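You operate a simulated robot arm through the tools that you are given. There is no shell and no other tool. Be economical: measure what you need, move in short steps, check, and stop when the job is done.

Carry out the task below with a simulated two-armed robot. There is one attempt and no reset: what you move stays moved.

## Task
Put the sensor labelled "27" from the right bench table on the number thirty-seven table patch and the sensor that says "75" on the plate of the scanner. Open the top cabinet drawer, take the multimeter and leave it in the inside of the top cabinet drawer, then shut the drawer. Open the top workbench drawer, take the terminal block from the top of the workbench and put it in the inside of the top workbench drawer, then shut the drawer. Pull the bottom cable drawer open. Do these in any order.

The check looks at the end state, three seconds after you hand in, the way a careful person would. Anything else that was tipped, shoved, dropped, spilled or broken makes it a failure.

## Robot
Two 7-joint arms with two-finger parallel grippers on one trunk, on a base that drives. Base frame: it is fixed to the floor where the robot stands at the start and does not move with it; the origin is under the middle of the robot, x ahead of it, y to its left, z up. Units: mm, degrees, N and s.
The left shoulder is at the start at [60, 189, 1053], the right one opposite. With the tool pointing down near the work surface each hand reaches from about 100 to 640 mm from the robot's upright axis, wherever it stands, measured 20 degrees to its own side. Places, roughly: bottom cable drawer [-2000, 2700, 200]; inside of the top cabinet drawer [-2500, 6400, 500]; inside of the top workbench drawer [-2200, 4500, 600]; multimeter [-2000, 4250, 750]; number thirty-seven table patch (29x18 cm) [480, 460, 660]; plate of the scanner (19x21 cm) [-2080, 340, 820]; sensor [500, -500, 750]; terminal block (3x6x3 cm) [-2200, 4800, 800]; top cabinet drawer [-2300, 6400, 600]; top workbench drawer [-2100, 4500, 600]. Payload 3.43 kg a hand.
The tool frame of a hand sits at the grasp point between the pads (the TCP): z along the fingers, y along the line on which they close. The tips reach 30 mm beyond it. Largest opening 94 mm; finger width 28, thickness 10; the body of the gripper, 50 by 96 mm, starts 55 mm behind the TCP.
Orientation is that of the tool frame in the base frame, as [roll, pitch, yaw] about the fixed x, y, z axes, in that order (R = Rz(yaw) Ry(pitch) Rx(roll)). With the fingers straight down and closing along the base's y, the tool's x points along the base's -x, its y along +y and its z along -z.

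## Interface
- The arms move only by the tool arm_command. It takes "left_deltas", "right_deltas" or both (then of equal length, played together; a hand with none holds still); each is a list that holds one entry, the list of rows, each a list of 7 numbers: the shift along the tool's x, y, z in mm, then the turn, a rotation vector about the tool's x, y, z in degrees, then the opening, from 0 (shut) to 1 (fully open). In form: [[[x, y, z, wx, wy, wz, fingers], ...]]. A call has 1 to 10 rows; each row is the pose to reach, as a shift and turn from the pose commanded when the call began, along the tool's axes at that moment. Each row takes 0.2 s and may step no farther than 50 mm and 8.6 degrees from the row before; otherwise, or with a gripper value out of range, the whole call is refused. A pose out of reach is approached as far as the arm can. The call stops where the force on the tool passes 40 N (or 10 N more than at its start, if that is more) or the arm is blocked; 0.2 s more then pass. Each finger travels about 153 mm/s and halts on what it meets, pressing with about 38 N; the grip force reading is that of the motor and also rises with nothing between the fingers. The clock runs only during rows and for 0.2 s after the last one: add rows that repeat a pose to give the fingers time. The reply holds the time, the measured pose of the TCP, the force on the tool along the base axes, the opening and the grip force, in the units named above and with some noise, with the torque about the TCP (base axes, N m) and any sound that the robot's microphone picked up.
- Cameras (640 x 400 px; columns grow to the right, rows downward): "scene" is now at [9.2, 1.9, 1590.1]; the picture's right is [0.02, -1.00, -0.00], its down [-0.84, -0.02, -0.54] and it looks along [0.54, 0.01, -0.84] (base axes); focal length 287 px, centre (320, 200). "left" rides on the left gripper at [76, -14, -102] in its tool frame; the picture's right is [0.18, 0.98, 0.00], its down [-0.75, 0.14, -0.64] and it looks along [-0.63, 0.12, 0.77] (tool axes); focal length 243 px, centre (320, 200). "right" rides on the right gripper at [76, 14, -102] in its tool frame; the picture's right is [-0.18, 0.98, 0.00], its down [-0.75, -0.14, -0.64] and it looks along [-0.63, -0.12, 0.77] (tool axes); focal length 243 px, centre (320, 200).
- get_image(camera): a new picture of that camera. The clock stands still meanwhile.
- raise_lower(by): slides the trunk up (or, below 0, down) by that many mm; the arms and the scene camera ride with it, the base frame stays. It gives what a move gives, with no picture.
- steer(legs): drives the robot by 1 to 6 legs, each [ahead, left, turn to the left] in mm, mm and degrees, along the robot's own axes; the way and the turn of a leg run together, so that a leg with both is an arc; at most 1500 mm and 180 degrees a leg. The arms and the cameras ride along, it lands a little off, and it stops where it bumps. It gives what a move gives.
- turn_head(pan, tilt): turns the head with the scene camera to pan (to the left, within 86 degrees either way) and tilt (down, from -29 to 69), counted from straight ahead of the robot. It gives what a move gives.
- locate(camera, pixels): there is no depth. For up to 12 entries [column, row, z] of the newest picture of that camera ("zoom" is the newest enlarged one), the place [x, y] in the base frame at which the ray of that pixel passes the height z, good to about 2 mm. The clock stands still meanwhile.
- zoom(camera, box): a new picture of the part [left, top, right, bottom] of that camera's present view, enlarged. The clock stands still meanwhile.
- job_done(): hands the job in; it is judged then, once.

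Go step by step. Measure first, check grasps and placings, and put right what went wrong. The budget is 131 turns and 162 pictures, counting those below and the enlarged ones. Unless the task says otherwise, let go and move clear before handing in.

The tools are called after "Emit:" as a command line: name --argument value ..., lists and objects as JSON in quotes. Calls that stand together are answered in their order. arm_command: Moves the arms, as the interface text tells. Its arguments: {"type":"object","properties":{"left_deltas":{"type":"array","items":{"type":"array","items":{"type":"array","items":{"type":"number"}}}},"right_deltas":{"type":"array","items":{"type":"array","items":{"type":"array","items":{"type":"number"}}}}},"required":[]} The other tools are called the same way: raise_lower (by) slides the trunk up or down; steer (legs) drives the base; turn_head (pan, tilt) turns the head that bears the scene camera; get_image (camera) takes a picture; locate (camera, pixels) gives the place at which the rays of pixels pass given heights; zoom (camera, box) takes an enlarged picture of a part of a camera's view; job_done () hands the job in.

At the start:

```text
time_s: 0.0
left_ee_pos: [411.7, 24.0, 896.5]
left_orientation: [-179.9, 0.1, -179.9]
left_ft_force: [-0.3, 0.1, -0.3]
left_moment: [0.01, -0.01, -0.01]
left_opening: 93.9
left_finger_force: 0.0
right_ee_pos: [277.9, -305.7, 963.5]
right_orientation: [-180.0, 0.0, -179.9]
right_ft_force: [0.1, 0.7, 0.3]
right_moment: [0.02, 0.0, -0.04]
right_opening: 94.0
right_finger_force: 0.0
trunk travel left (down, up): [-725.0, 265.0]
robot x, y, heading: [-1.7, -2.0, 0.2]
head pan, tilt: [1.3, 57.5]
```

scene: 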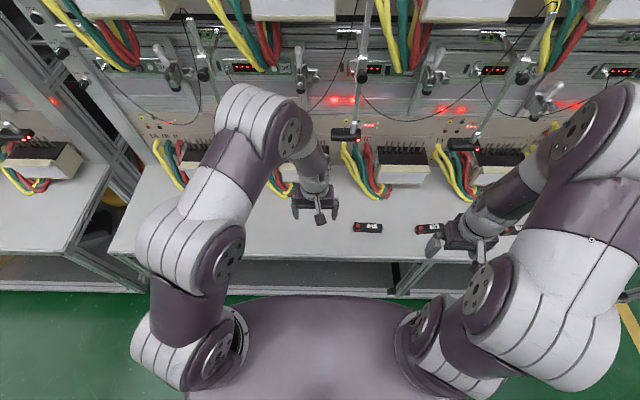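
right: 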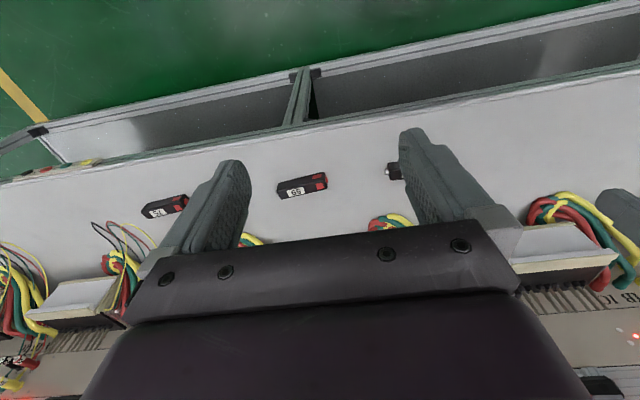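
left: 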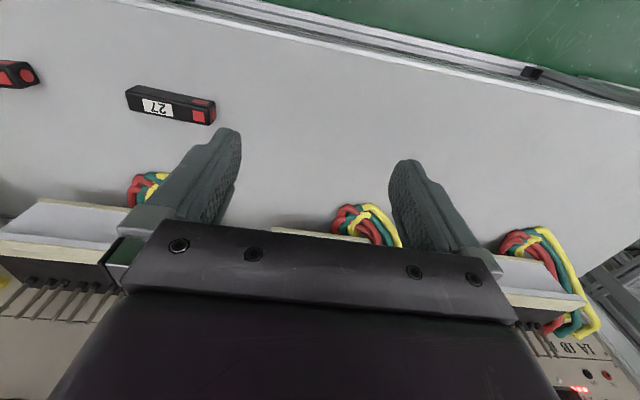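

The left picture shows sensor "27" near (165,105). The right picture shows two more sensors, near (165,207) and (302,186). I'll enlarge those views to read the labels.

Emit:
zoom --camera "right" --box '[130, 130, 450, 330]'

Emit:
zoom --camera "left" --box '[0, 40, 240, 190]'

Emit:
zoom --camera "scene" --box '[280, 120, 600, 320]'

Emit:
locate --camera "left" --pixels '[[128, 97, 700], [213, 115, 700], [128, 97, 740], [213, 115, 740], [128, 97, 660], [213, 115, 660]]'

Emit:
locate --camera "scene" --pixels '[[355, 227, 700], [381, 227, 700], [355, 227, 740], [381, 227, 740], [355, 227, 660], [381, 227, 660], [417, 229, 660], [417, 229, 740]]'

```text
2.00 times, centred on (290, 230) of right
```

zoom: 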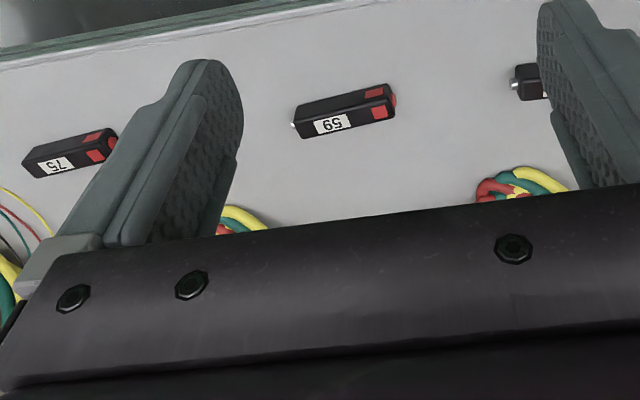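

```text
2.67 times, centred on (120, 115) of left
```

zoom: 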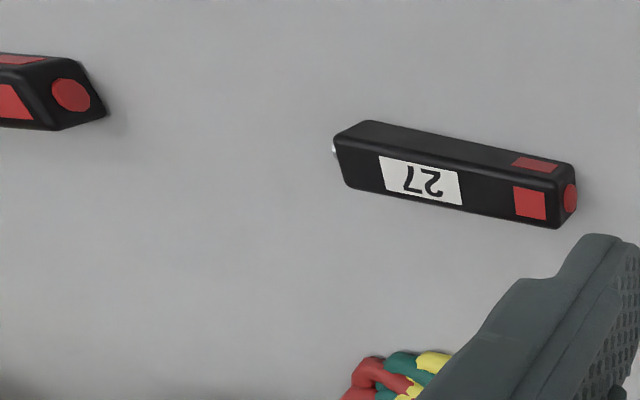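

```text
2.00 times, centred on (440, 220) of scene
```

zoom: 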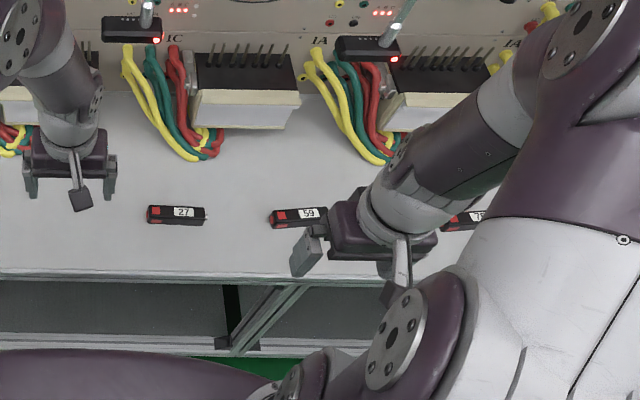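

```text
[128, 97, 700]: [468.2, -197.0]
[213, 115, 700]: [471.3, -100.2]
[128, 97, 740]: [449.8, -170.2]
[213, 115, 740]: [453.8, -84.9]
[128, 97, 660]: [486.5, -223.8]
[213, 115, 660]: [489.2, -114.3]
```

```text
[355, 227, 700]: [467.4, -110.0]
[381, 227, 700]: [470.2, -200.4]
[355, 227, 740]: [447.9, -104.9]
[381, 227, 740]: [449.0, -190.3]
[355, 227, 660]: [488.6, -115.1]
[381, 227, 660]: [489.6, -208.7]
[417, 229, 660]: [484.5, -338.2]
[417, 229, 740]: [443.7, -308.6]
```

Sensor 27 is at about (478,-150) and 59 sits next to it. Sensor 75 is further right and partly hidden by the right arm. I'll turn the head to find patch 37.

Emit:
turn_head --pan 40 --tilt 50

Emit:
get_image --camera "scene"

Emit:
zoom --camera "right" --box '[0, 130, 240, 280]'

Emit:
locate --camera "right" --pixels '[[142, 210, 690], [187, 200, 690], [278, 190, 690], [327, 180, 690]]'

```text
time_s: 1.1
left_ee_pos: [412.3, 23.3, 896.8]
left_orientation: [-180.0, 0.0, 179.9]
left_ft_force: [0.3, -0.2, -0.1]
left_moment: [-0.02, -0.02, 0.0]
left_opening: 94.0
left_finger_force: 0.1
right_ee_pos: [276.7, -305.3, 963.2]
right_orientation: [180.0, 0.0, -179.9]
right_ft_force: [0.2, 0.2, -0.2]
right_moment: [-0.01, 0.04, -0.03]
right_opening: 93.7
right_finger_force: 0.1
trunk travel left (down, up): [-725.0, 265.0]
robot x, y, heading: [-1.0, 2.3, 0.1]
head pan, tilt: [40.0, 50.0]
```

```text
155 pictures are left
```

scene: 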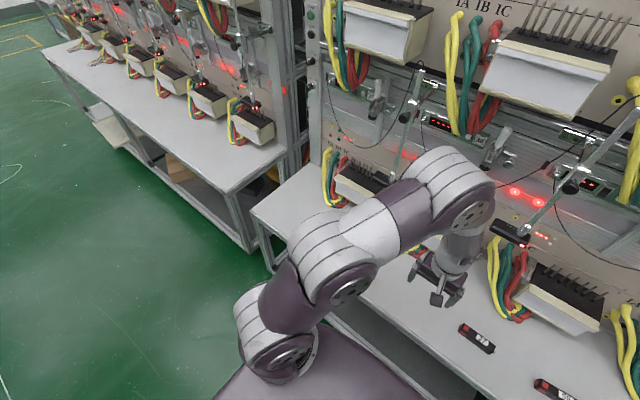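

```text
2.67 times, centred on (120, 205) of right
```

zoom: 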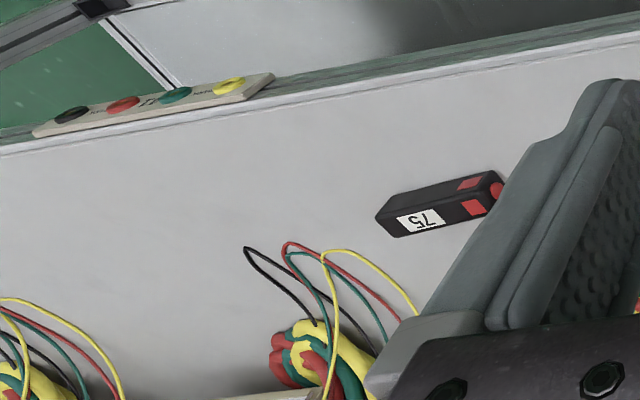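

```text
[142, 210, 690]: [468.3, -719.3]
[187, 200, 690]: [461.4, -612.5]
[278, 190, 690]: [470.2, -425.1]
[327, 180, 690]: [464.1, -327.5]
```

Patch 37 is hidden behind the left arm. Sensor 75 is at about (465,-666). I'll shift the base 300 mm right so the left hand can pick 27 and the right hand can pick 75.

Emit:
steer --legs '[[0, -300, 0]]'

Emit:
turn_head --pan 0 --tilt 55

Emit:
get_image --camera "scene"

Emit:
get_image --camera "right"

Emit:
get_image --camera "left"

```text
time_s: 3.1
left_ee_pos: [411.4, -278.0, 896.0]
left_orientation: [179.9, 0.0, 180.0]
left_ft_force: [0.2, -0.6, -0.6]
left_moment: [0.0, -0.02, -0.02]
left_opening: 94.2
left_finger_force: 0.2
right_ee_pos: [277.5, -606.5, 963.9]
right_orientation: [-179.9, 0.0, -180.0]
right_ft_force: [-0.5, -0.2, 0.0]
right_moment: [0.03, 0.01, 0.03]
right_opening: 93.8
right_finger_force: 0.0
trunk travel left (down, up): [-725.0, 265.0]
robot x, y, heading: [0.6, -298.0, -0.2]
head pan, tilt: [40.0, 50.0]
```

```text
time_s: 4.2
left_ee_pos: [412.9, -278.1, 896.8]
left_orientation: [-180.0, 0.0, -180.0]
left_ft_force: [-0.3, -0.1, -0.5]
left_moment: [-0.01, -0.03, 0.02]
left_opening: 94.3
left_finger_force: 0.1
right_ee_pos: [276.5, -607.0, 963.5]
right_orientation: [-180.0, 0.0, 180.0]
right_ft_force: [-0.1, -0.3, 0.6]
right_moment: [-0.03, -0.02, -0.04]
right_opening: 94.2
right_finger_force: 0.2
trunk travel left (down, up): [-725.0, 265.0]
robot x, y, heading: [1.2, -301.5, 0.3]
head pan, tilt: [0.0, 55.0]
```

```text
153 pictures are left
```

scene: 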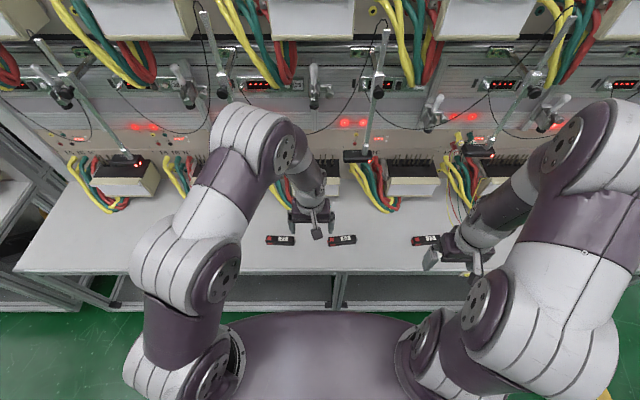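

```text
152 pictures are left
```

right: 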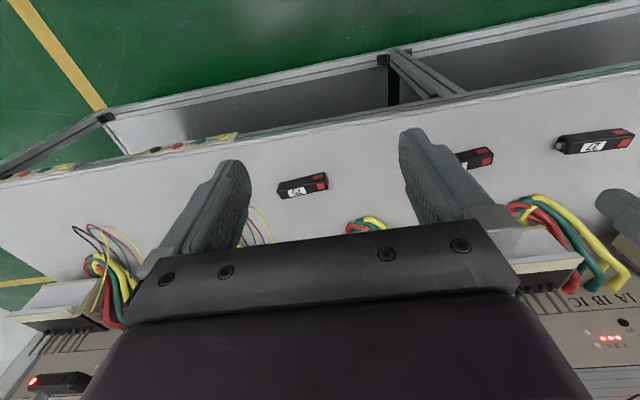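

```text
151 pictures are left
```

left: 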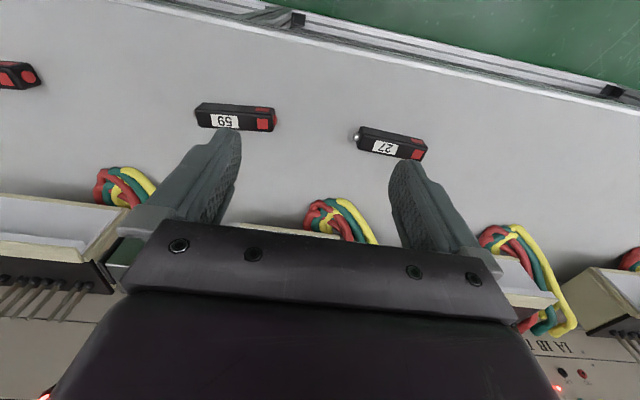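

All three sensors are in view. I'll triangulate their height from several cameras.

Emit:
locate --camera "left" --pixels '[[358, 140, 670], [426, 152, 670], [358, 140, 700], [426, 152, 700], [620, 94, 660], [300, 22, 660], [640, 104, 660]]'

Emit:
locate --camera "right" --pixels '[[558, 145, 670], [634, 137, 670], [558, 145, 700], [634, 137, 700], [279, 191, 670], [327, 181, 670], [279, 191, 700], [327, 181, 700]]'

Emit:
locate --camera "scene" --pixels '[[266, 240, 670], [294, 240, 670], [266, 240, 700], [294, 240, 700], [411, 240, 670], [439, 240, 670], [411, 240, 700], [439, 240, 700]]'

Emit:
zoom --camera "scene" --box '[240, 200, 460, 338]'

```text
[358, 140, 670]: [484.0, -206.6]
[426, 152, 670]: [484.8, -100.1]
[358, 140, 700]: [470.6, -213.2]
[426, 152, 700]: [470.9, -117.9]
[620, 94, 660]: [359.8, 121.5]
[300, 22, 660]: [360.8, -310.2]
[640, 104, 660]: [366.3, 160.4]
```

```text
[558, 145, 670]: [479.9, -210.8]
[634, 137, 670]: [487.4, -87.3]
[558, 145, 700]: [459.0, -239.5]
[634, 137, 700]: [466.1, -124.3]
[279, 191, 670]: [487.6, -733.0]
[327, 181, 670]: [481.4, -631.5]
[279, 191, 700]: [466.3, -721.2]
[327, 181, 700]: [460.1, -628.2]
```

```text
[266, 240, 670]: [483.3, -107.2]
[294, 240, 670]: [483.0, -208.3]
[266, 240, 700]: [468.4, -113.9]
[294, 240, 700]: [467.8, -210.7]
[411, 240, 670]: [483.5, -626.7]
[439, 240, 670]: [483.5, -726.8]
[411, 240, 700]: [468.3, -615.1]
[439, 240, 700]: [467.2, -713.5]
```

```text
2.90 times, centred on (350, 269) of scene
```

zoom: 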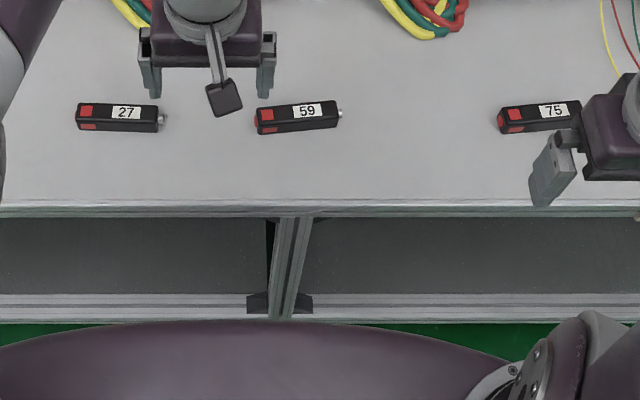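

Both sensors sit at a centre height of about 672, with 27 at (484,-155) and 75 at (483,-679), and their long axes run along y. I'll move both hands above them and turn each wrist by 90°.

Emit:
arm_command --left_deltas '[[[-7, 12, 10, 0, 0, 8.5, 0.7], [-14, 25, 19, 0, 0, 17, 0.7], [-21, 37, 29, 0, 0, 25.5, 0.7], [-29, 49, 38, 0, 0, 34, 0.7], [-36, 62, 48, 0, 0, 42.5, 0.7], [-43, 74, 58, 0, 0, 51, 0.7], [-50, 86, 67, 0, 0, 59.5, 0.7], [-57, 98, 77, 0, 0, 68, 0.7], [-64, 111, 86, 0, 0, 76.5, 0.7], [-71.5, 123, 96, 0, 0, 85, 0.7]]]' --right_deltas '[[[-20, -7, 16, 0, 0, 8.5, 0.7], [-41, -14, 32, 0, 0, 17, 0.7], [-62, -21, 49, 0, 0, 25.5, 0.7], [-83, -29, 65, 0, 0, 34, 0.7], [-103, -36, 81, 0, 0, 42.5, 0.7], [-124, -43, 98, 0, 0, 51, 0.7], [-145, -50, 114, 0, 0, 59.5, 0.7], [-165, -58, 130, 0, 0, 68, 0.7], [-186, -65, 147, 0, 0, 76.5, 0.7], [-206.5, -72, 163, 0, 0, 85, 0.7]]]'

Emit:
get_image --camera "left"

Emit:
get_image --camera "right"

Emit:
get_image --camera "scene"

```text
time_s: 6.4
left_ee_pos: [486.0, -153.7, 798.8]
left_orientation: [180.0, 0.0, 94.8]
left_ft_force: [0.3, 0.6, 0.5]
left_moment: [0.0, 0.0, -0.01]
left_opening: 65.7
left_finger_force: 0.0
right_ee_pos: [484.7, -680.1, 798.5]
right_orientation: [-179.9, 0.0, 94.8]
right_ft_force: [-0.1, -0.1, -0.5]
right_moment: [0.04, 0.04, -0.01]
right_opening: 66.0
right_finger_force: 0.0
trunk travel left (down, up): [-725.0, 265.0]
robot x, y, heading: [-0.2, -298.6, -0.2]
head pan, tilt: [0.0, 55.0]
```

```text
149 pictures are left
```

left: 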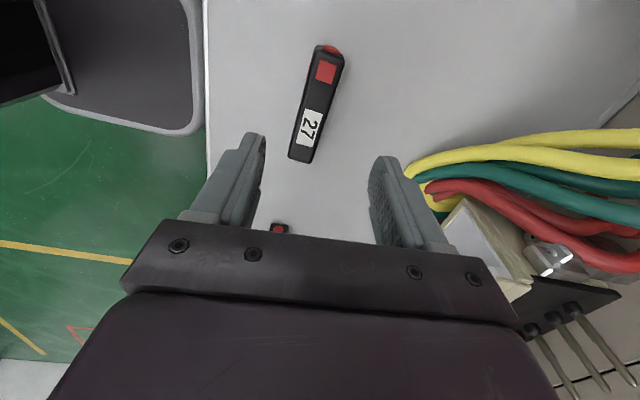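

```text
148 pictures are left
```

right: 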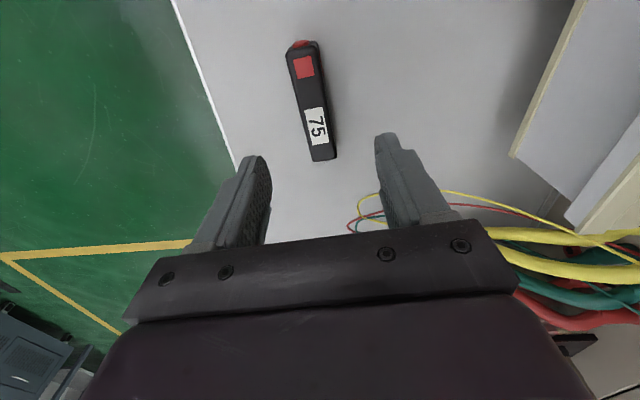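

```text
147 pictures are left
```

scene: 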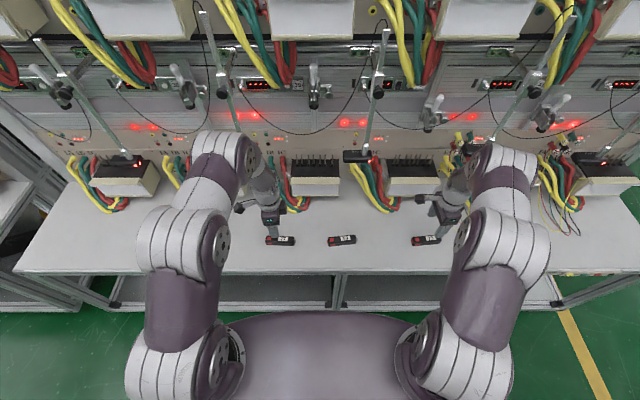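

Both hands are above their sensors. I'll locate the ends from these closer views.

Emit:
locate --camera "left" --pixels '[[330, 50, 684], [300, 158, 684], [329, 50, 672], [300, 160, 672], [290, 155, 665], [313, 160, 684]]'

Emit:
locate --camera "right" --pixels '[[301, 46, 684], [323, 158, 684], [301, 46, 672], [323, 158, 672], [312, 158, 684], [335, 156, 684], [390, 200, 690]]'

```text
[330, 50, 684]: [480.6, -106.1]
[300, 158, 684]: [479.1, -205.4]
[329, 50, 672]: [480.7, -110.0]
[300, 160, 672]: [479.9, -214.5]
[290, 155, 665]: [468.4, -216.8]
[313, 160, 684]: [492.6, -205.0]
```

```text
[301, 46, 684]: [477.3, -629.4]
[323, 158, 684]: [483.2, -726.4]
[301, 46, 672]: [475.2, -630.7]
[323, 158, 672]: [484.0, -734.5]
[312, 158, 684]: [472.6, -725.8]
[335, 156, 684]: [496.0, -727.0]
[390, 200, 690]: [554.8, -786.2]
```

Sensor 27 is centred at (480,-157) with its axis square to the bench. Sensor 75 is at (480,-680), tilted 3.5°. I'll line up and go down, leaving the fingers open.

Emit:
arm_command --left_deltas '[[[-2, -5, 10, 0, 0, 5, 0.7], [-2, -5, 40, 0, 0, 5, 0.7], [-2, -5, 70, 0, 0, 5, 0.7], [-2, -5, 90, 0, 0, 5, 0.7], [-2, -5, 102, 0, 0, 5, 0.7]]]' --right_deltas '[[[0, -4, 10, 0, 0, 1.3, 0.7], [0, -4, 40, 0, 0, 1.3, 0.7], [0, -4, 70, 0, 0, 1.3, 0.7], [0, -4, 90, 0, 0, 1.3, 0.7], [0, -4, 102, 0, 0, 1.3, 0.7]]]'

Emit:
get_image --camera "left"

Emit:
get_image --camera "right"

```text
time_s: 7.6
left_ee_pos: [477.7, -158.0, 697.2]
left_orientation: [-180.0, 0.1, 90.0]
left_ft_force: [0.6, 0.4, 0.2]
left_moment: [-0.05, -0.01, 0.01]
left_opening: 65.6
left_finger_force: 0.0
right_ee_pos: [479.9, -676.5, 699.1]
right_orientation: [-180.0, 0.0, 93.6]
right_ft_force: [0.3, -0.6, 0.5]
right_moment: [-0.04, 0.01, 0.01]
right_opening: 65.6
right_finger_force: 0.1
trunk travel left (down, up): [-725.0, 265.0]
robot x, y, heading: [-0.8, -299.7, -0.2]
head pan, tilt: [0.0, 55.0]
```

```text
146 pictures are left
```

left: 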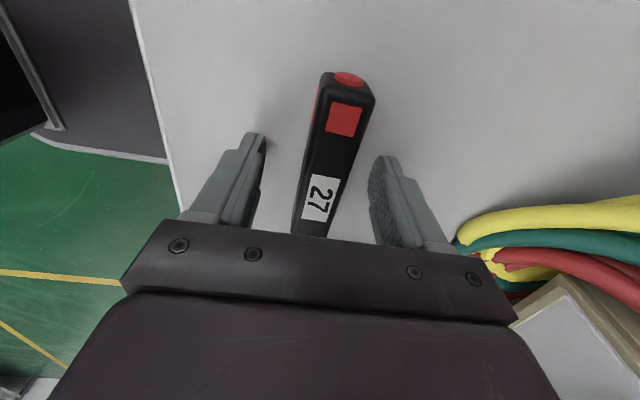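

```text
145 pictures are left
```

right: 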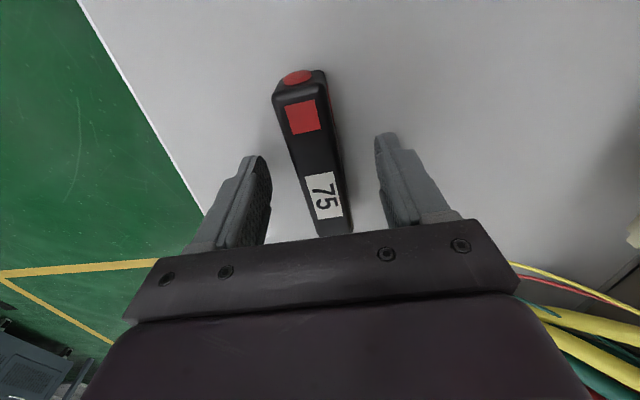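

Both pairs of fingers straddle their sensors. I'll go down 5 mm, close, and lift a little.

Emit:
arm_command --left_deltas '[[[0, 0, 5, 0, 0, 0, 0.7], [0, 0, 5, 0, 0, 0, 0.0], [0, 0, 5, 0, 0, 0, 0.0], [0, 0, 5, 0, 0, 0, 0.0], [0, 0, -30, 0, 0, 0, 0.0], [0, 0, -60, 0, 0, 0, 0.0]]]' --right_deltas '[[[0, 0, 5, 0, 0, 0, 0.7], [0, 0, 5, 0, 0, 0, 0.0], [0, 0, 5, 0, 0, 0, 0.0], [0, 0, 5, 0, 0, 0, 0.0], [0, 0, -30, 0, 0, 0, 0.0], [0, 0, -60, 0, 0, 0, 0.0]]]'

Emit:
get_image --camera "left"

Emit:
get_image --camera "right"

```text
time_s: 9.0
left_ee_pos: [477.1, -156.2, 758.8]
left_orientation: [-180.0, 0.0, 90.0]
left_ft_force: [0.7, 0.5, -0.2]
left_moment: [-0.01, 0.02, 0.0]
left_opening: 29.1
left_finger_force: 38.0
right_ee_pos: [480.6, -676.4, 763.4]
right_orientation: [180.0, -0.1, 93.7]
right_ft_force: [0.8, 0.3, -0.5]
right_moment: [0.0, -0.01, 0.0]
right_opening: 25.1
right_finger_force: 37.9
trunk travel left (down, up): [-725.0, 265.0]
robot x, y, heading: [3.1, -305.0, 0.2]
head pan, tilt: [0.0, 55.0]
```

```text
144 pictures are left
```

left: 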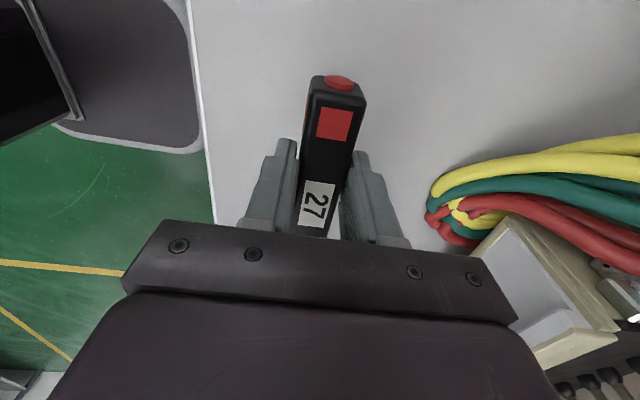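

```text
143 pictures are left
```

right: 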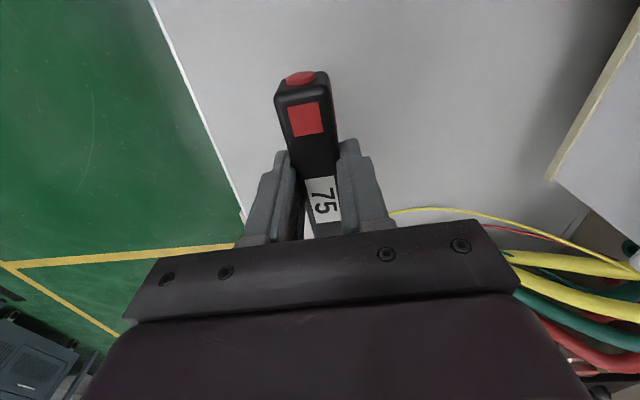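

Both sensors are gripped, with openings of 29 and 25 mm. I'll lift and draw both hands back, then drive left towards the patch.

Emit:
arm_command --left_deltas '[[[0, -30, -20, 0, 0, 0, 0], [0, -60, -40, 0, 0, 0, 0], [0, -90, -60, 0, 0, 0, 0], [0, -120, -80, 0, 0, 0, 0]]]' --right_deltas '[[[0, -30, -20, 0, 0, 0, 0], [0, -60, -40, 0, 0, 0, 0], [0, -90, -60, 0, 0, 0, 0], [0, -120, -80, 0, 0, 0, 0]]]'

Emit:
steer --legs '[[0, 520, 0]]'

Emit:
turn_head --pan 15 --tilt 55

Emit:
get_image --camera "scene"

Emit:
get_image --camera "left"

```text
time_s: 10.0
left_ee_pos: [358.3, -157.5, 837.3]
left_orientation: [179.9, -0.1, 90.0]
left_ft_force: [-0.4, 0.1, 0.2]
left_moment: [-0.01, -0.01, 0.02]
left_opening: 29.4
left_finger_force: 37.6
right_ee_pos: [358.5, -686.8, 841.5]
right_orientation: [179.7, 0.0, 93.7]
right_ft_force: [-0.4, 0.2, -0.5]
right_moment: [-0.01, -0.01, 0.0]
right_opening: 25.2
right_finger_force: 37.9
trunk travel left (down, up): [-725.0, 265.0]
robot x, y, heading: [2.6, -300.3, -0.0]
head pan, tilt: [0.0, 55.0]
```

```text
time_s: 13.1
left_ee_pos: [360.7, 371.1, 837.9]
left_orientation: [-180.0, 0.1, 89.9]
left_ft_force: [-0.9, 0.4, -0.2]
left_moment: [-0.02, 0.01, 0.0]
left_opening: 29.1
left_finger_force: 38.2
right_ee_pos: [360.1, -155.6, 841.1]
right_orientation: [180.0, 0.0, 93.6]
right_ft_force: [0.3, 0.3, -0.5]
right_moment: [-0.01, -0.04, 0.0]
right_opening: 25.0
right_finger_force: 38.1
trunk travel left (down, up): [-725.0, 265.0]
robot x, y, heading: [-0.6, 229.8, -0.0]
head pan, tilt: [0.0, 55.0]
```

```text
time_s: 13.8
left_ee_pos: [360.7, 371.4, 837.6]
left_orientation: [-179.9, 0.0, 89.8]
left_ft_force: [0.8, 0.4, -1.9]
left_moment: [-0.01, 0.01, -0.01]
left_opening: 29.0
left_finger_force: 38.1
right_ee_pos: [360.5, -156.9, 840.4]
right_orientation: [180.0, 0.0, 93.6]
right_ft_force: [-0.6, 0.0, -1.0]
right_moment: [0.02, 0.02, 0.0]
right_opening: 25.0
right_finger_force: 38.1
trunk travel left (down, up): [-725.0, 265.0]
robot x, y, heading: [-1.2, 228.1, -0.1]
head pan, tilt: [15.0, 55.0]
```

```text
142 pictures are left
```

scene: 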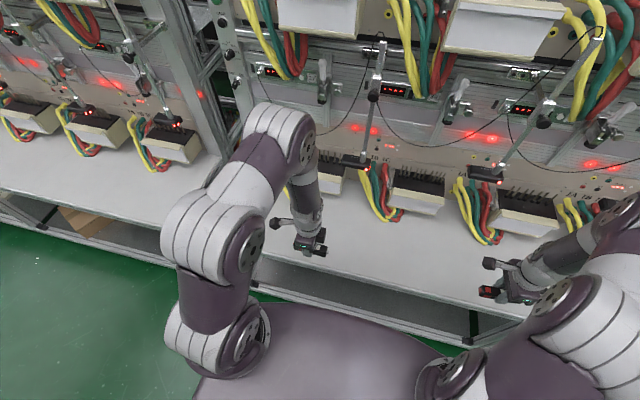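

```text
141 pictures are left
```

left: 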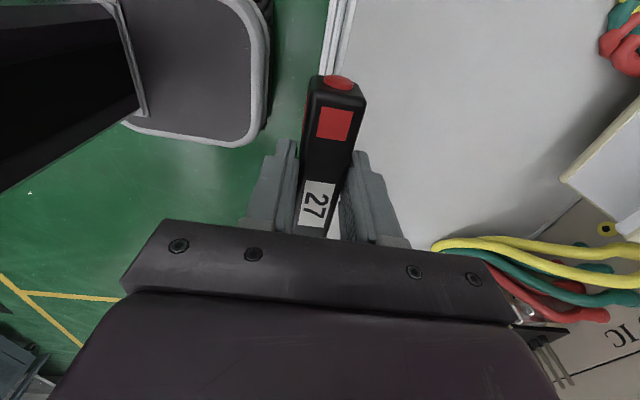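

No marking for 37 is visible on the bare bench top here. I'll enlarge the instrument panel and the bench to look for a number.

Emit:
zoom --camera "scene" --box '[220, 40, 480, 202]'

Emit:
zoom --camera "scene" --box '[220, 160, 540, 360]'

Emit:
locate --camera "scene" --pixels '[[280, 205, 660], [380, 225, 660], [480, 245, 660], [395, 220, 660], [265, 250, 660]]'

```text
2.46 times, centred on (350, 121) of scene
```

zoom: 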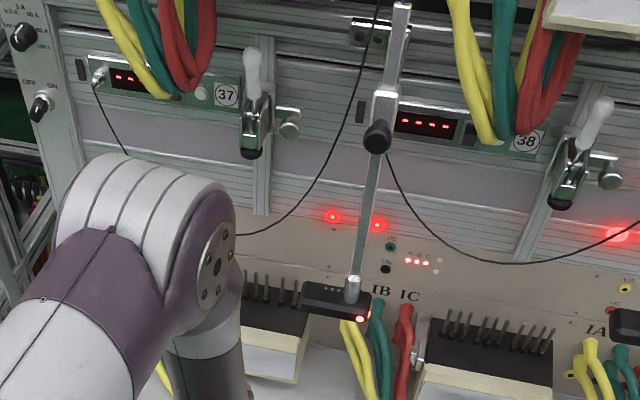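

```text
2.00 times, centred on (380, 260) of scene
```

zoom: 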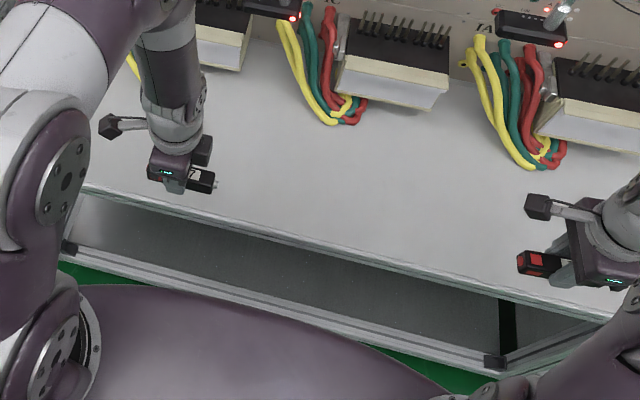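

```text
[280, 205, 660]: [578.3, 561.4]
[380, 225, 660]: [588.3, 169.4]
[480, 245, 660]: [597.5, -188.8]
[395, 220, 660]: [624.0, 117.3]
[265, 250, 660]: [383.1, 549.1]
```

Station "37" is the first unit (its tag is at (311,78)), so the patch is the bench area centred at about (480,460). I'll move the left hand over it and lower 27.

Emit:
arm_command --left_deltas '[[[28, 39, 0, 0, 0, 0, 0], [56, 78, 0, 0, 0, 0, 0], [84, 117, 0, 0, 0, 0, 0], [84, 117, 40, 0, 0, 0, 0], [84, 117, 80, 0, 0, 0, 0], [84, 117, 115, 0, 0, 0, 0]]]'

Emit:
get_image --camera "left"

Emit:
get_image --camera "scene"

```text
time_s: 15.2
left_ee_pos: [474.0, 454.8, 721.0]
left_orientation: [-180.0, 0.0, 89.9]
left_ft_force: [0.3, -0.2, -0.5]
left_moment: [0.0, 0.0, 0.0]
left_opening: 25.2
left_finger_force: 38.5
right_ee_pos: [360.1, -156.4, 840.3]
right_orientation: [-179.9, 0.0, 93.6]
right_ft_force: [0.3, 0.7, -0.1]
right_moment: [0.0, 0.02, 0.0]
right_opening: 24.8
right_finger_force: 38.0
trunk travel left (down, up): [-725.0, 265.0]
robot x, y, heading: [1.0, 231.4, -0.3]
head pan, tilt: [15.0, 55.0]
```

```text
138 pictures are left
```

left: 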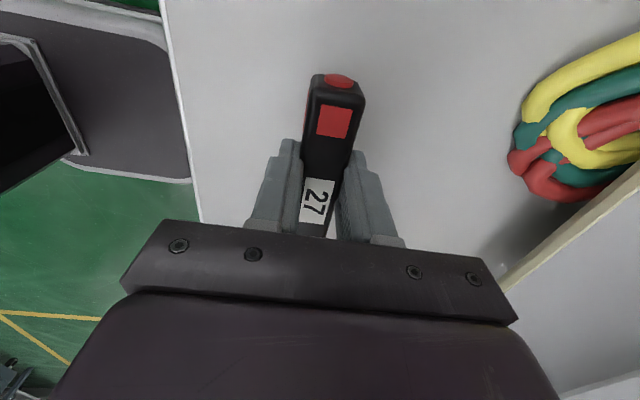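

```text
137 pictures are left
```

scene: 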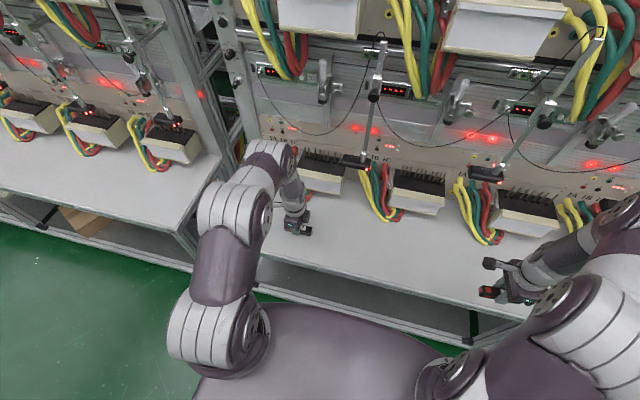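

The left hand is over the patch at (474,455,721). I'll lower in small steps to just touch the bench, then open.

Emit:
arm_command --left_deltas '[[[0, 0, 12, 0, 0, 0, 0], [0, 0, 22, 0, 0, 0, 0], [0, 0, 25, 0, 0, 0, 0], [0, 0, 27, 0, 0, 0, 0], [0, 0, 28.5, 0, 0, 0, 0]]]'

Emit:
get_image --camera "left"

```text
time_s: 16.4
left_ee_pos: [476.8, 456.1, 694.9]
left_orientation: [179.9, 0.0, 89.9]
left_ft_force: [-0.2, 0.3, 14.9]
left_moment: [-0.49, 0.12, 0.0]
left_opening: 24.7
left_finger_force: 37.7
right_ee_pos: [359.1, -157.1, 841.1]
right_orientation: [179.9, -0.1, 93.6]
right_ft_force: [-0.6, 0.0, 0.6]
right_moment: [-0.01, 0.0, 0.01]
right_opening: 25.2
right_finger_force: 37.4
trunk travel left (down, up): [-725.0, 265.0]
robot x, y, heading: [-1.2, 230.9, -0.3]
head pan, tilt: [15.0, 55.0]
```

```text
136 pictures are left
```

left: 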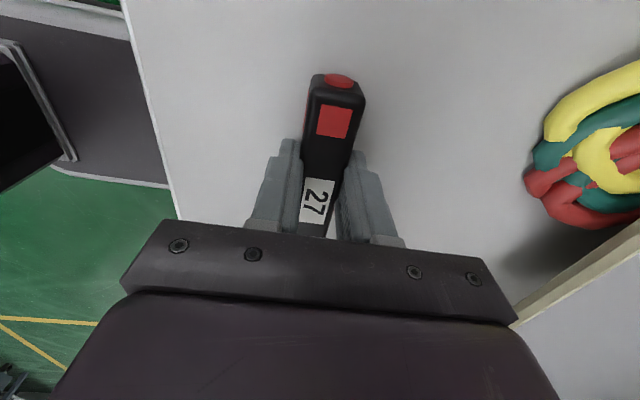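

The tool reads 14.9 N upward, so the sensor is resting on the bench. I'll open, rise and draw back.

Emit:
arm_command --left_deltas '[[[0, 0, -1, 0, 0, 0, 0.3], [0, 0, -1, 0, 0, 0, 0.6], [0, 0, -1, 0, 0, 0, 0.6], [0, 0, -30, 0, 0, 0, 0.6], [0, 0, -70, 0, 0, 0, 0.6], [0, 0, -110, 0, 0, 0, 0.6], [0, -45, -130, 0, 0, 0, 0.6], [0, -90, -150, 0, 0, 0, 0.6], [0, -130, -150, 0, 0, 0, 0.6]]]'

Emit:
get_image --camera "left"

Emit:
get_image --camera "scene"

```text
time_s: 18.4
left_ee_pos: [347.9, 456.9, 843.7]
left_orientation: [-179.9, 0.0, 89.8]
left_ft_force: [-0.7, 0.1, 0.6]
left_moment: [-0.01, -0.04, 0.01]
left_opening: 56.3
left_finger_force: 0.1
right_ee_pos: [358.7, -157.0, 840.6]
right_orientation: [180.0, 0.0, 93.6]
right_ft_force: [0.0, -0.4, 0.0]
right_moment: [0.02, -0.02, 0.0]
right_opening: 25.0
right_finger_force: 38.1
trunk travel left (down, up): [-725.0, 265.0]
robot x, y, heading: [-0.8, 229.3, 0.2]
head pan, tilt: [15.0, 55.0]
```

```text
135 pictures are left
```

left: 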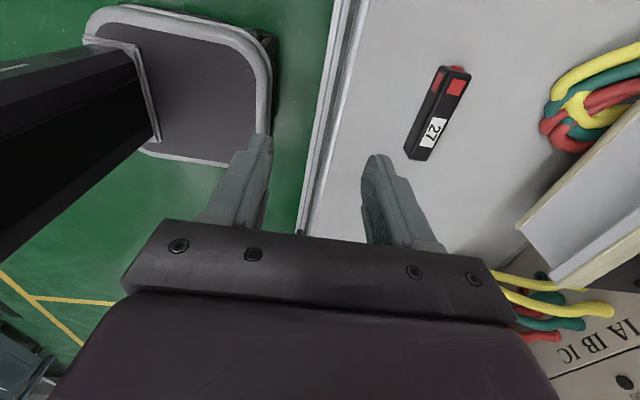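

```text
134 pictures are left
```

scene: 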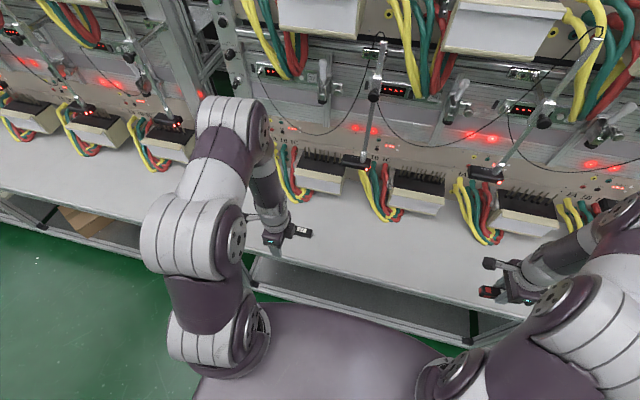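

Sensor 27 lies flat on the patch. Next I'll back away, turn to face -x, and look for the scanner.

Emit:
steer --legs '[[-500, 0, 0], [0, 0, 179]]'

Emit:
turn_head --pan 0 --tilt 25

Emit:
get_image --camera "scene"

```text
time_s: 28.4
left_ee_pos: [-871.4, 52.6, 844.2]
left_orientation: [180.0, 0.0, -97.7]
left_ft_force: [-1.1, -0.1, 0.0]
left_moment: [-0.01, 0.01, -0.02]
left_opening: 56.3
left_finger_force: 0.0
right_ee_pos: [-800.6, 662.2, 839.7]
right_orientation: [179.9, 0.2, -94.0]
right_ft_force: [-0.2, 0.7, -1.0]
right_moment: [-0.01, -0.04, 0.0]
right_opening: 25.0
right_finger_force: 38.2
trunk travel left (down, up): [-725.0, 265.0]
robot x, y, heading: [-497.8, 231.3, 172.3]
head pan, tilt: [15.0, 55.0]
```

```text
time_s: 29.4
left_ee_pos: [-871.6, 53.0, 845.3]
left_orientation: [180.0, 0.1, -97.7]
left_ft_force: [-0.6, 1.2, 0.4]
left_moment: [0.04, 0.0, 0.0]
left_opening: 56.5
left_finger_force: 0.0
right_ee_pos: [-801.5, 662.9, 839.8]
right_orientation: [-180.0, 0.1, -94.1]
right_ft_force: [0.0, -0.2, -1.4]
right_moment: [-0.02, -0.03, -0.03]
right_opening: 24.9
right_finger_force: 38.7
trunk travel left (down, up): [-725.0, 265.0]
robot x, y, heading: [-495.6, 229.6, 172.1]
head pan, tilt: [0.0, 25.0]
```

```text
133 pictures are left
```

scene: 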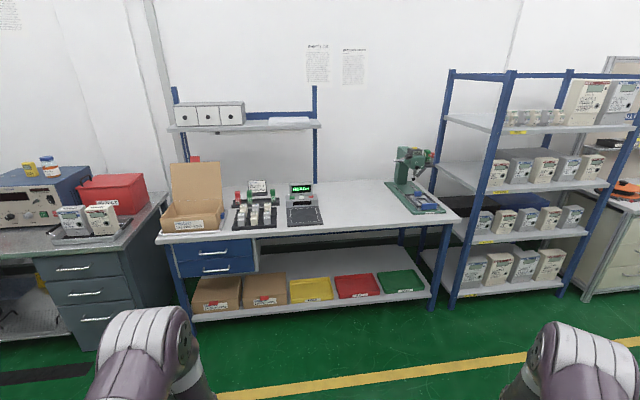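

The scanner with the green display is at (303,205) on the middle bench. I'll measure the bench edge and enlarge the scanner before driving up.

Emit:
locate --camera "scene" --pixels '[[160, 240, 780], [455, 215, 780], [300, 229, 780], [289, 226, 780], [322, 224, 780], [303, 190, 800], [232, 230, 780]]'

Emit:
zoom --camera "scene" --box '[160, 140, 480, 340]'

```text
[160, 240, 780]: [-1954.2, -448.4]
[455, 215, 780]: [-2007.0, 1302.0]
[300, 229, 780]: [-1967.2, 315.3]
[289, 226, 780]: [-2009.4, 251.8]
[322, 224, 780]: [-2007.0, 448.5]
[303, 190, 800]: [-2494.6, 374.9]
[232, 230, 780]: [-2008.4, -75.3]
```

```text
2.00 times, centred on (320, 240) of scene
```

zoom: 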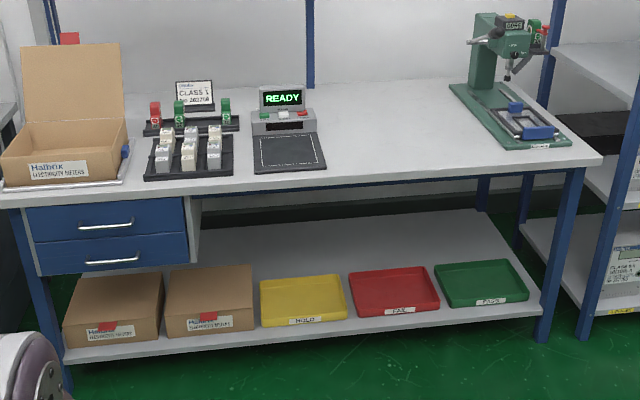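

The plate is the dark square in front of the display, and the bench edge is near x=-1960. I'll raise the trunk 150 mm for clearance, straighten up and drive closer.

Emit:
raise_lower --by 150

Emit:
steer --legs '[[0, 0, 8], [850, 50, 0]]'

Emit:
turn_head --pan -15 --tilt 45

Emit:
get_image --camera "scene"

```text
time_s: 31.1
left_ee_pos: [-871.5, 52.5, 994.1]
left_orientation: [180.0, -0.1, -97.7]
left_ft_force: [0.4, 0.6, 0.9]
left_moment: [0.01, -0.02, 0.01]
left_opening: 56.4
left_finger_force: 0.0
right_ee_pos: [-801.3, 662.7, 990.6]
right_orientation: [180.0, 0.0, -93.9]
right_ft_force: [0.1, -0.2, 0.1]
right_moment: [0.01, 0.0, 0.0]
right_opening: 25.1
right_finger_force: 37.9
trunk travel left (down, up): [-875.0, 115.0]
robot x, y, heading: [-495.3, 229.6, 172.3]
head pan, tilt: [0.0, 25.0]
```

```text
time_s: 36.3
left_ee_pos: [-1702.0, -70.4, 994.4]
left_orientation: [180.0, 0.0, -88.4]
left_ft_force: [0.5, -0.2, -0.4]
left_moment: [0.0, 0.02, -0.01]
left_opening: 56.5
left_finger_force: 0.0
right_ee_pos: [-1731.0, 543.6, 991.2]
right_orientation: [180.0, 0.0, -84.7]
right_ft_force: [-0.2, -0.5, -1.3]
right_moment: [0.01, 0.01, 0.01]
right_opening: 25.1
right_finger_force: 37.3
trunk travel left (down, up): [-875.0, 115.0]
robot x, y, heading: [-1363.4, 166.4, -178.4]
head pan, tilt: [0.0, 25.0]
```

```text
time_s: 37.1
left_ee_pos: [-1703.4, -70.9, 994.4]
left_orientation: [-180.0, 0.1, -88.4]
left_ft_force: [-0.4, -0.4, 0.2]
left_moment: [-0.01, -0.02, 0.0]
left_opening: 56.2
left_finger_force: 0.1
right_ee_pos: [-1731.3, 543.0, 990.0]
right_orientation: [179.9, -0.1, -84.7]
right_ft_force: [-0.2, 0.5, -0.7]
right_moment: [-0.02, 0.01, -0.03]
right_opening: 24.7
right_finger_force: 38.0
trunk travel left (down, up): [-875.0, 115.0]
robot x, y, heading: [-1361.1, 165.1, -178.3]
head pan, tilt: [-15.0, 45.0]
```

```text
131 pictures are left
```

scene: 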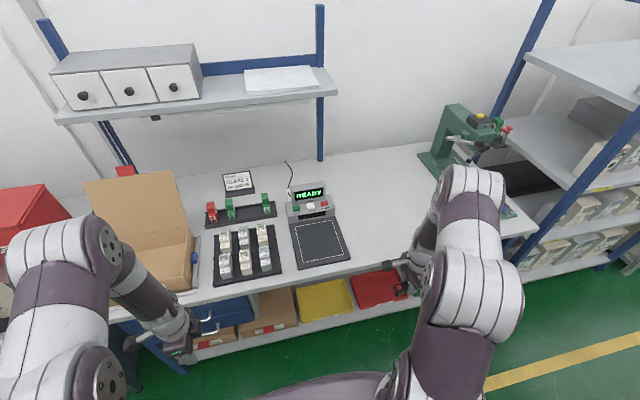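

The scanner plate shows at (320,242). I'll draw the left hand back from the box and move 220 mm closer.

Emit:
arm_command --left_deltas '[[[0, -40, 0, 0, 0, 0, 0.6], [0, -80, 0, 0, 0, 0, 0.6], [0, -120, 0, 0, 0, 0, 0.6]]]'

Emit:
steer --legs '[[215, 0, -1.6]]'

Emit:
turn_head --pan -15 --tilt 55

Emit:
get_image --camera "scene"

Emit:
get_image --camera "right"

```text
time_s: 37.9
left_ee_pos: [-1582.3, -65.0, 995.1]
left_orientation: [180.0, 0.1, -88.4]
left_ft_force: [0.7, -0.1, -0.4]
left_moment: [0.02, 0.0, 0.0]
left_opening: 56.7
left_finger_force: 0.1
right_ee_pos: [-1731.3, 543.1, 989.6]
right_orientation: [-180.0, 0.0, -84.7]
right_ft_force: [0.4, -0.1, -1.1]
right_moment: [0.0, 0.0, 0.0]
right_opening: 25.1
right_finger_force: 37.4
trunk travel left (down, up): [-875.0, 115.0]
robot x, y, heading: [-1359.5, 171.3, -178.5]
head pan, tilt: [-15.0, 45.0]
```

```text
time_s: 39.6
left_ee_pos: [-1807.1, -60.3, 994.8]
left_orientation: [180.0, -0.1, -90.1]
left_ft_force: [0.0, 0.7, -0.9]
left_moment: [-0.04, 0.0, 0.0]
left_opening: 56.4
left_finger_force: 0.1
right_ee_pos: [-1938.8, 552.0, 990.2]
right_orientation: [-180.0, 0.0, -86.3]
right_ft_force: [0.5, 0.5, -1.4]
right_moment: [-0.01, 0.0, 0.0]
right_opening: 24.8
right_finger_force: 38.1
trunk travel left (down, up): [-875.0, 115.0]
robot x, y, heading: [-1580.2, 163.8, 179.8]
head pan, tilt: [-15.0, 45.0]
```

```text
time_s: 40.3
left_ee_pos: [-1809.0, -60.2, 994.5]
left_orientation: [-179.9, 0.0, -90.2]
left_ft_force: [-1.4, 0.2, 0.8]
left_moment: [-0.03, 0.01, 0.0]
left_opening: 56.4
left_finger_force: 0.0
right_ee_pos: [-1939.0, 550.7, 990.4]
right_orientation: [-180.0, 0.0, -86.5]
right_ft_force: [-1.0, 0.5, -0.4]
right_moment: [0.03, -0.01, -0.01]
right_opening: 25.1
right_finger_force: 37.9
trunk travel left (down, up): [-875.0, 115.0]
robot x, y, heading: [-1580.2, 166.7, 179.8]
head pan, tilt: [-15.0, 55.0]
```

```text
130 pictures are left
```

scene: 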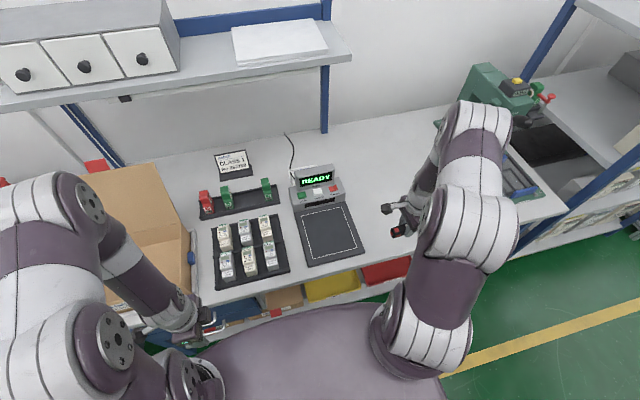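

```text
129 pictures are left
```

right: 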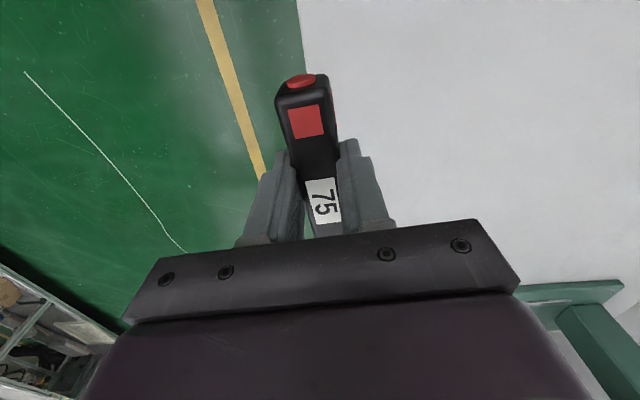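

The plate is now clear of the arms, with its corners at about (297,213), (340,203), (364,253) and (306,266). I'll locate them.

Emit:
locate --camera "scene" --pixels '[[297, 213, 820], [342, 204, 820], [364, 252, 820], [307, 266, 820], [328, 233, 820], [328, 233, 810], [295, 208, 850], [312, 177, 880]]'

Emit:
zoom --camera "scene" --box '[250, 140, 410, 290]'

```text
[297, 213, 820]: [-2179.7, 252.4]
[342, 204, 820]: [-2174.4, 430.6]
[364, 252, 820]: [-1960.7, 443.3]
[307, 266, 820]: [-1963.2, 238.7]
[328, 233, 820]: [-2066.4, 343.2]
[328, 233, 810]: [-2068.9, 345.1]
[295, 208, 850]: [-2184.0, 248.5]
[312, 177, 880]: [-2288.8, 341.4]
```

```text
2.67 times, centred on (330, 215) of scene
```

zoom: 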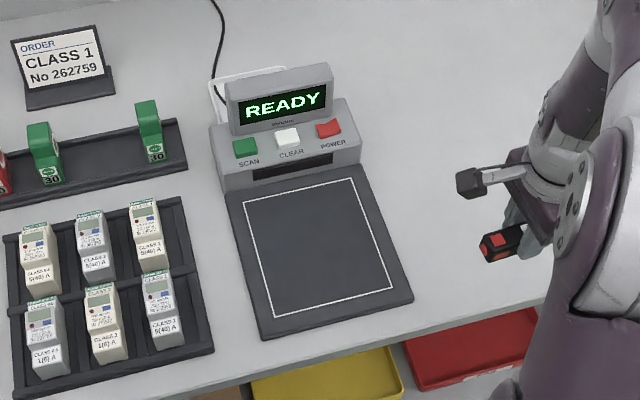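

The plate's centre is at about (-2070,342), with its top near 820. I'll bring the right hand over it and partly down.

Emit:
arm_command --right_deltas '[[[33, 24, 0, 0, 0, 0, 0], [67, 48, 0, 0, 0, 0, 0], [100, 72, 0, 0, 0, 0, 0], [134, 96, 0, 0, 0, 0, 0], [167, 120, 0, 0, 0, 0, 0], [200, 143, 0, 0, 0, 0, 0], [200, 143, 40, 0, 0, 0, 0], [200, 143, 80, 0, 0, 0, 0], [200, 143, 105, 0, 0, 0, 0]]]'

Emit:
get_image --camera "scene"

Emit:
get_image --camera "right"

```text
time_s: 42.3
left_ee_pos: [-1808.9, -62.0, 994.8]
left_orientation: [179.9, -0.1, -90.2]
left_ft_force: [-0.5, -0.1, 0.4]
left_moment: [0.02, 0.01, -0.02]
left_opening: 56.5
left_finger_force: 0.0
right_ee_pos: [-2071.0, 343.7, 888.3]
right_orientation: [-180.0, 0.0, -86.4]
right_ft_force: [0.1, 0.2, -0.3]
right_moment: [-0.01, 0.01, 0.0]
right_opening: 25.1
right_finger_force: 38.2
trunk travel left (down, up): [-875.0, 115.0]
robot x, y, heading: [-1581.0, 166.0, 179.9]
head pan, tilt: [-15.0, 55.0]
```

```text
127 pictures are left
```

scene: 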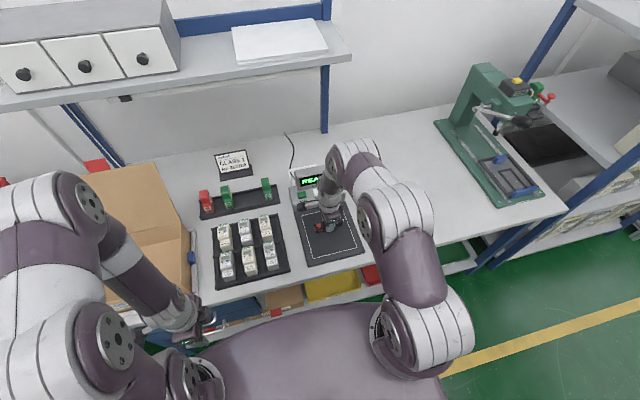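

```text
126 pictures are left
```

right: 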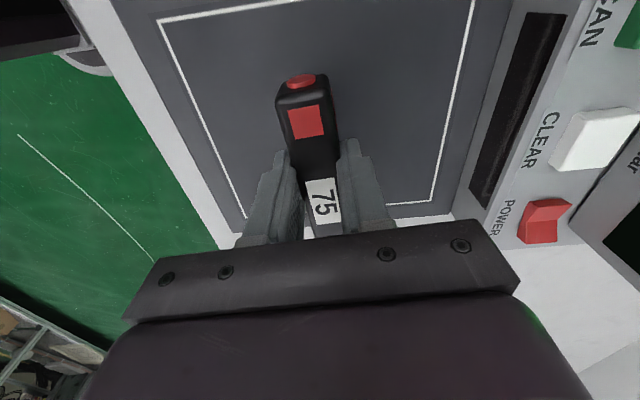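

The sensor is well centred over the plate. I'll lower in fine steps until it touches.

Emit:
arm_command --right_deltas '[[[0, 0, 12, 0, 0, 0, 0], [0, 0, 22, 0, 0, 0, 0], [0, 0, 26, 0, 0, 0, 0], [0, 0, 29, 0, 0, 0, 0], [0, 0, 31, 0, 0, 0, 0]]]'

```text
time_s: 43.5
left_ee_pos: [-1808.2, -61.0, 995.7]
left_orientation: [179.9, 0.0, -90.2]
left_ft_force: [0.0, 0.3, -0.6]
left_moment: [0.01, -0.01, 0.0]
left_opening: 56.2
left_finger_force: 0.0
right_ee_pos: [-2069.2, 343.5, 855.2]
right_orientation: [180.0, 0.0, -86.4]
right_ft_force: [0.5, -0.5, -0.5]
right_moment: [0.02, 0.02, 0.04]
right_opening: 24.8
right_finger_force: 38.2
trunk travel left (down, up): [-875.0, 115.0]
robot x, y, heading: [-1581.5, 166.7, 179.6]
head pan, tilt: [-15.0, 55.0]
```

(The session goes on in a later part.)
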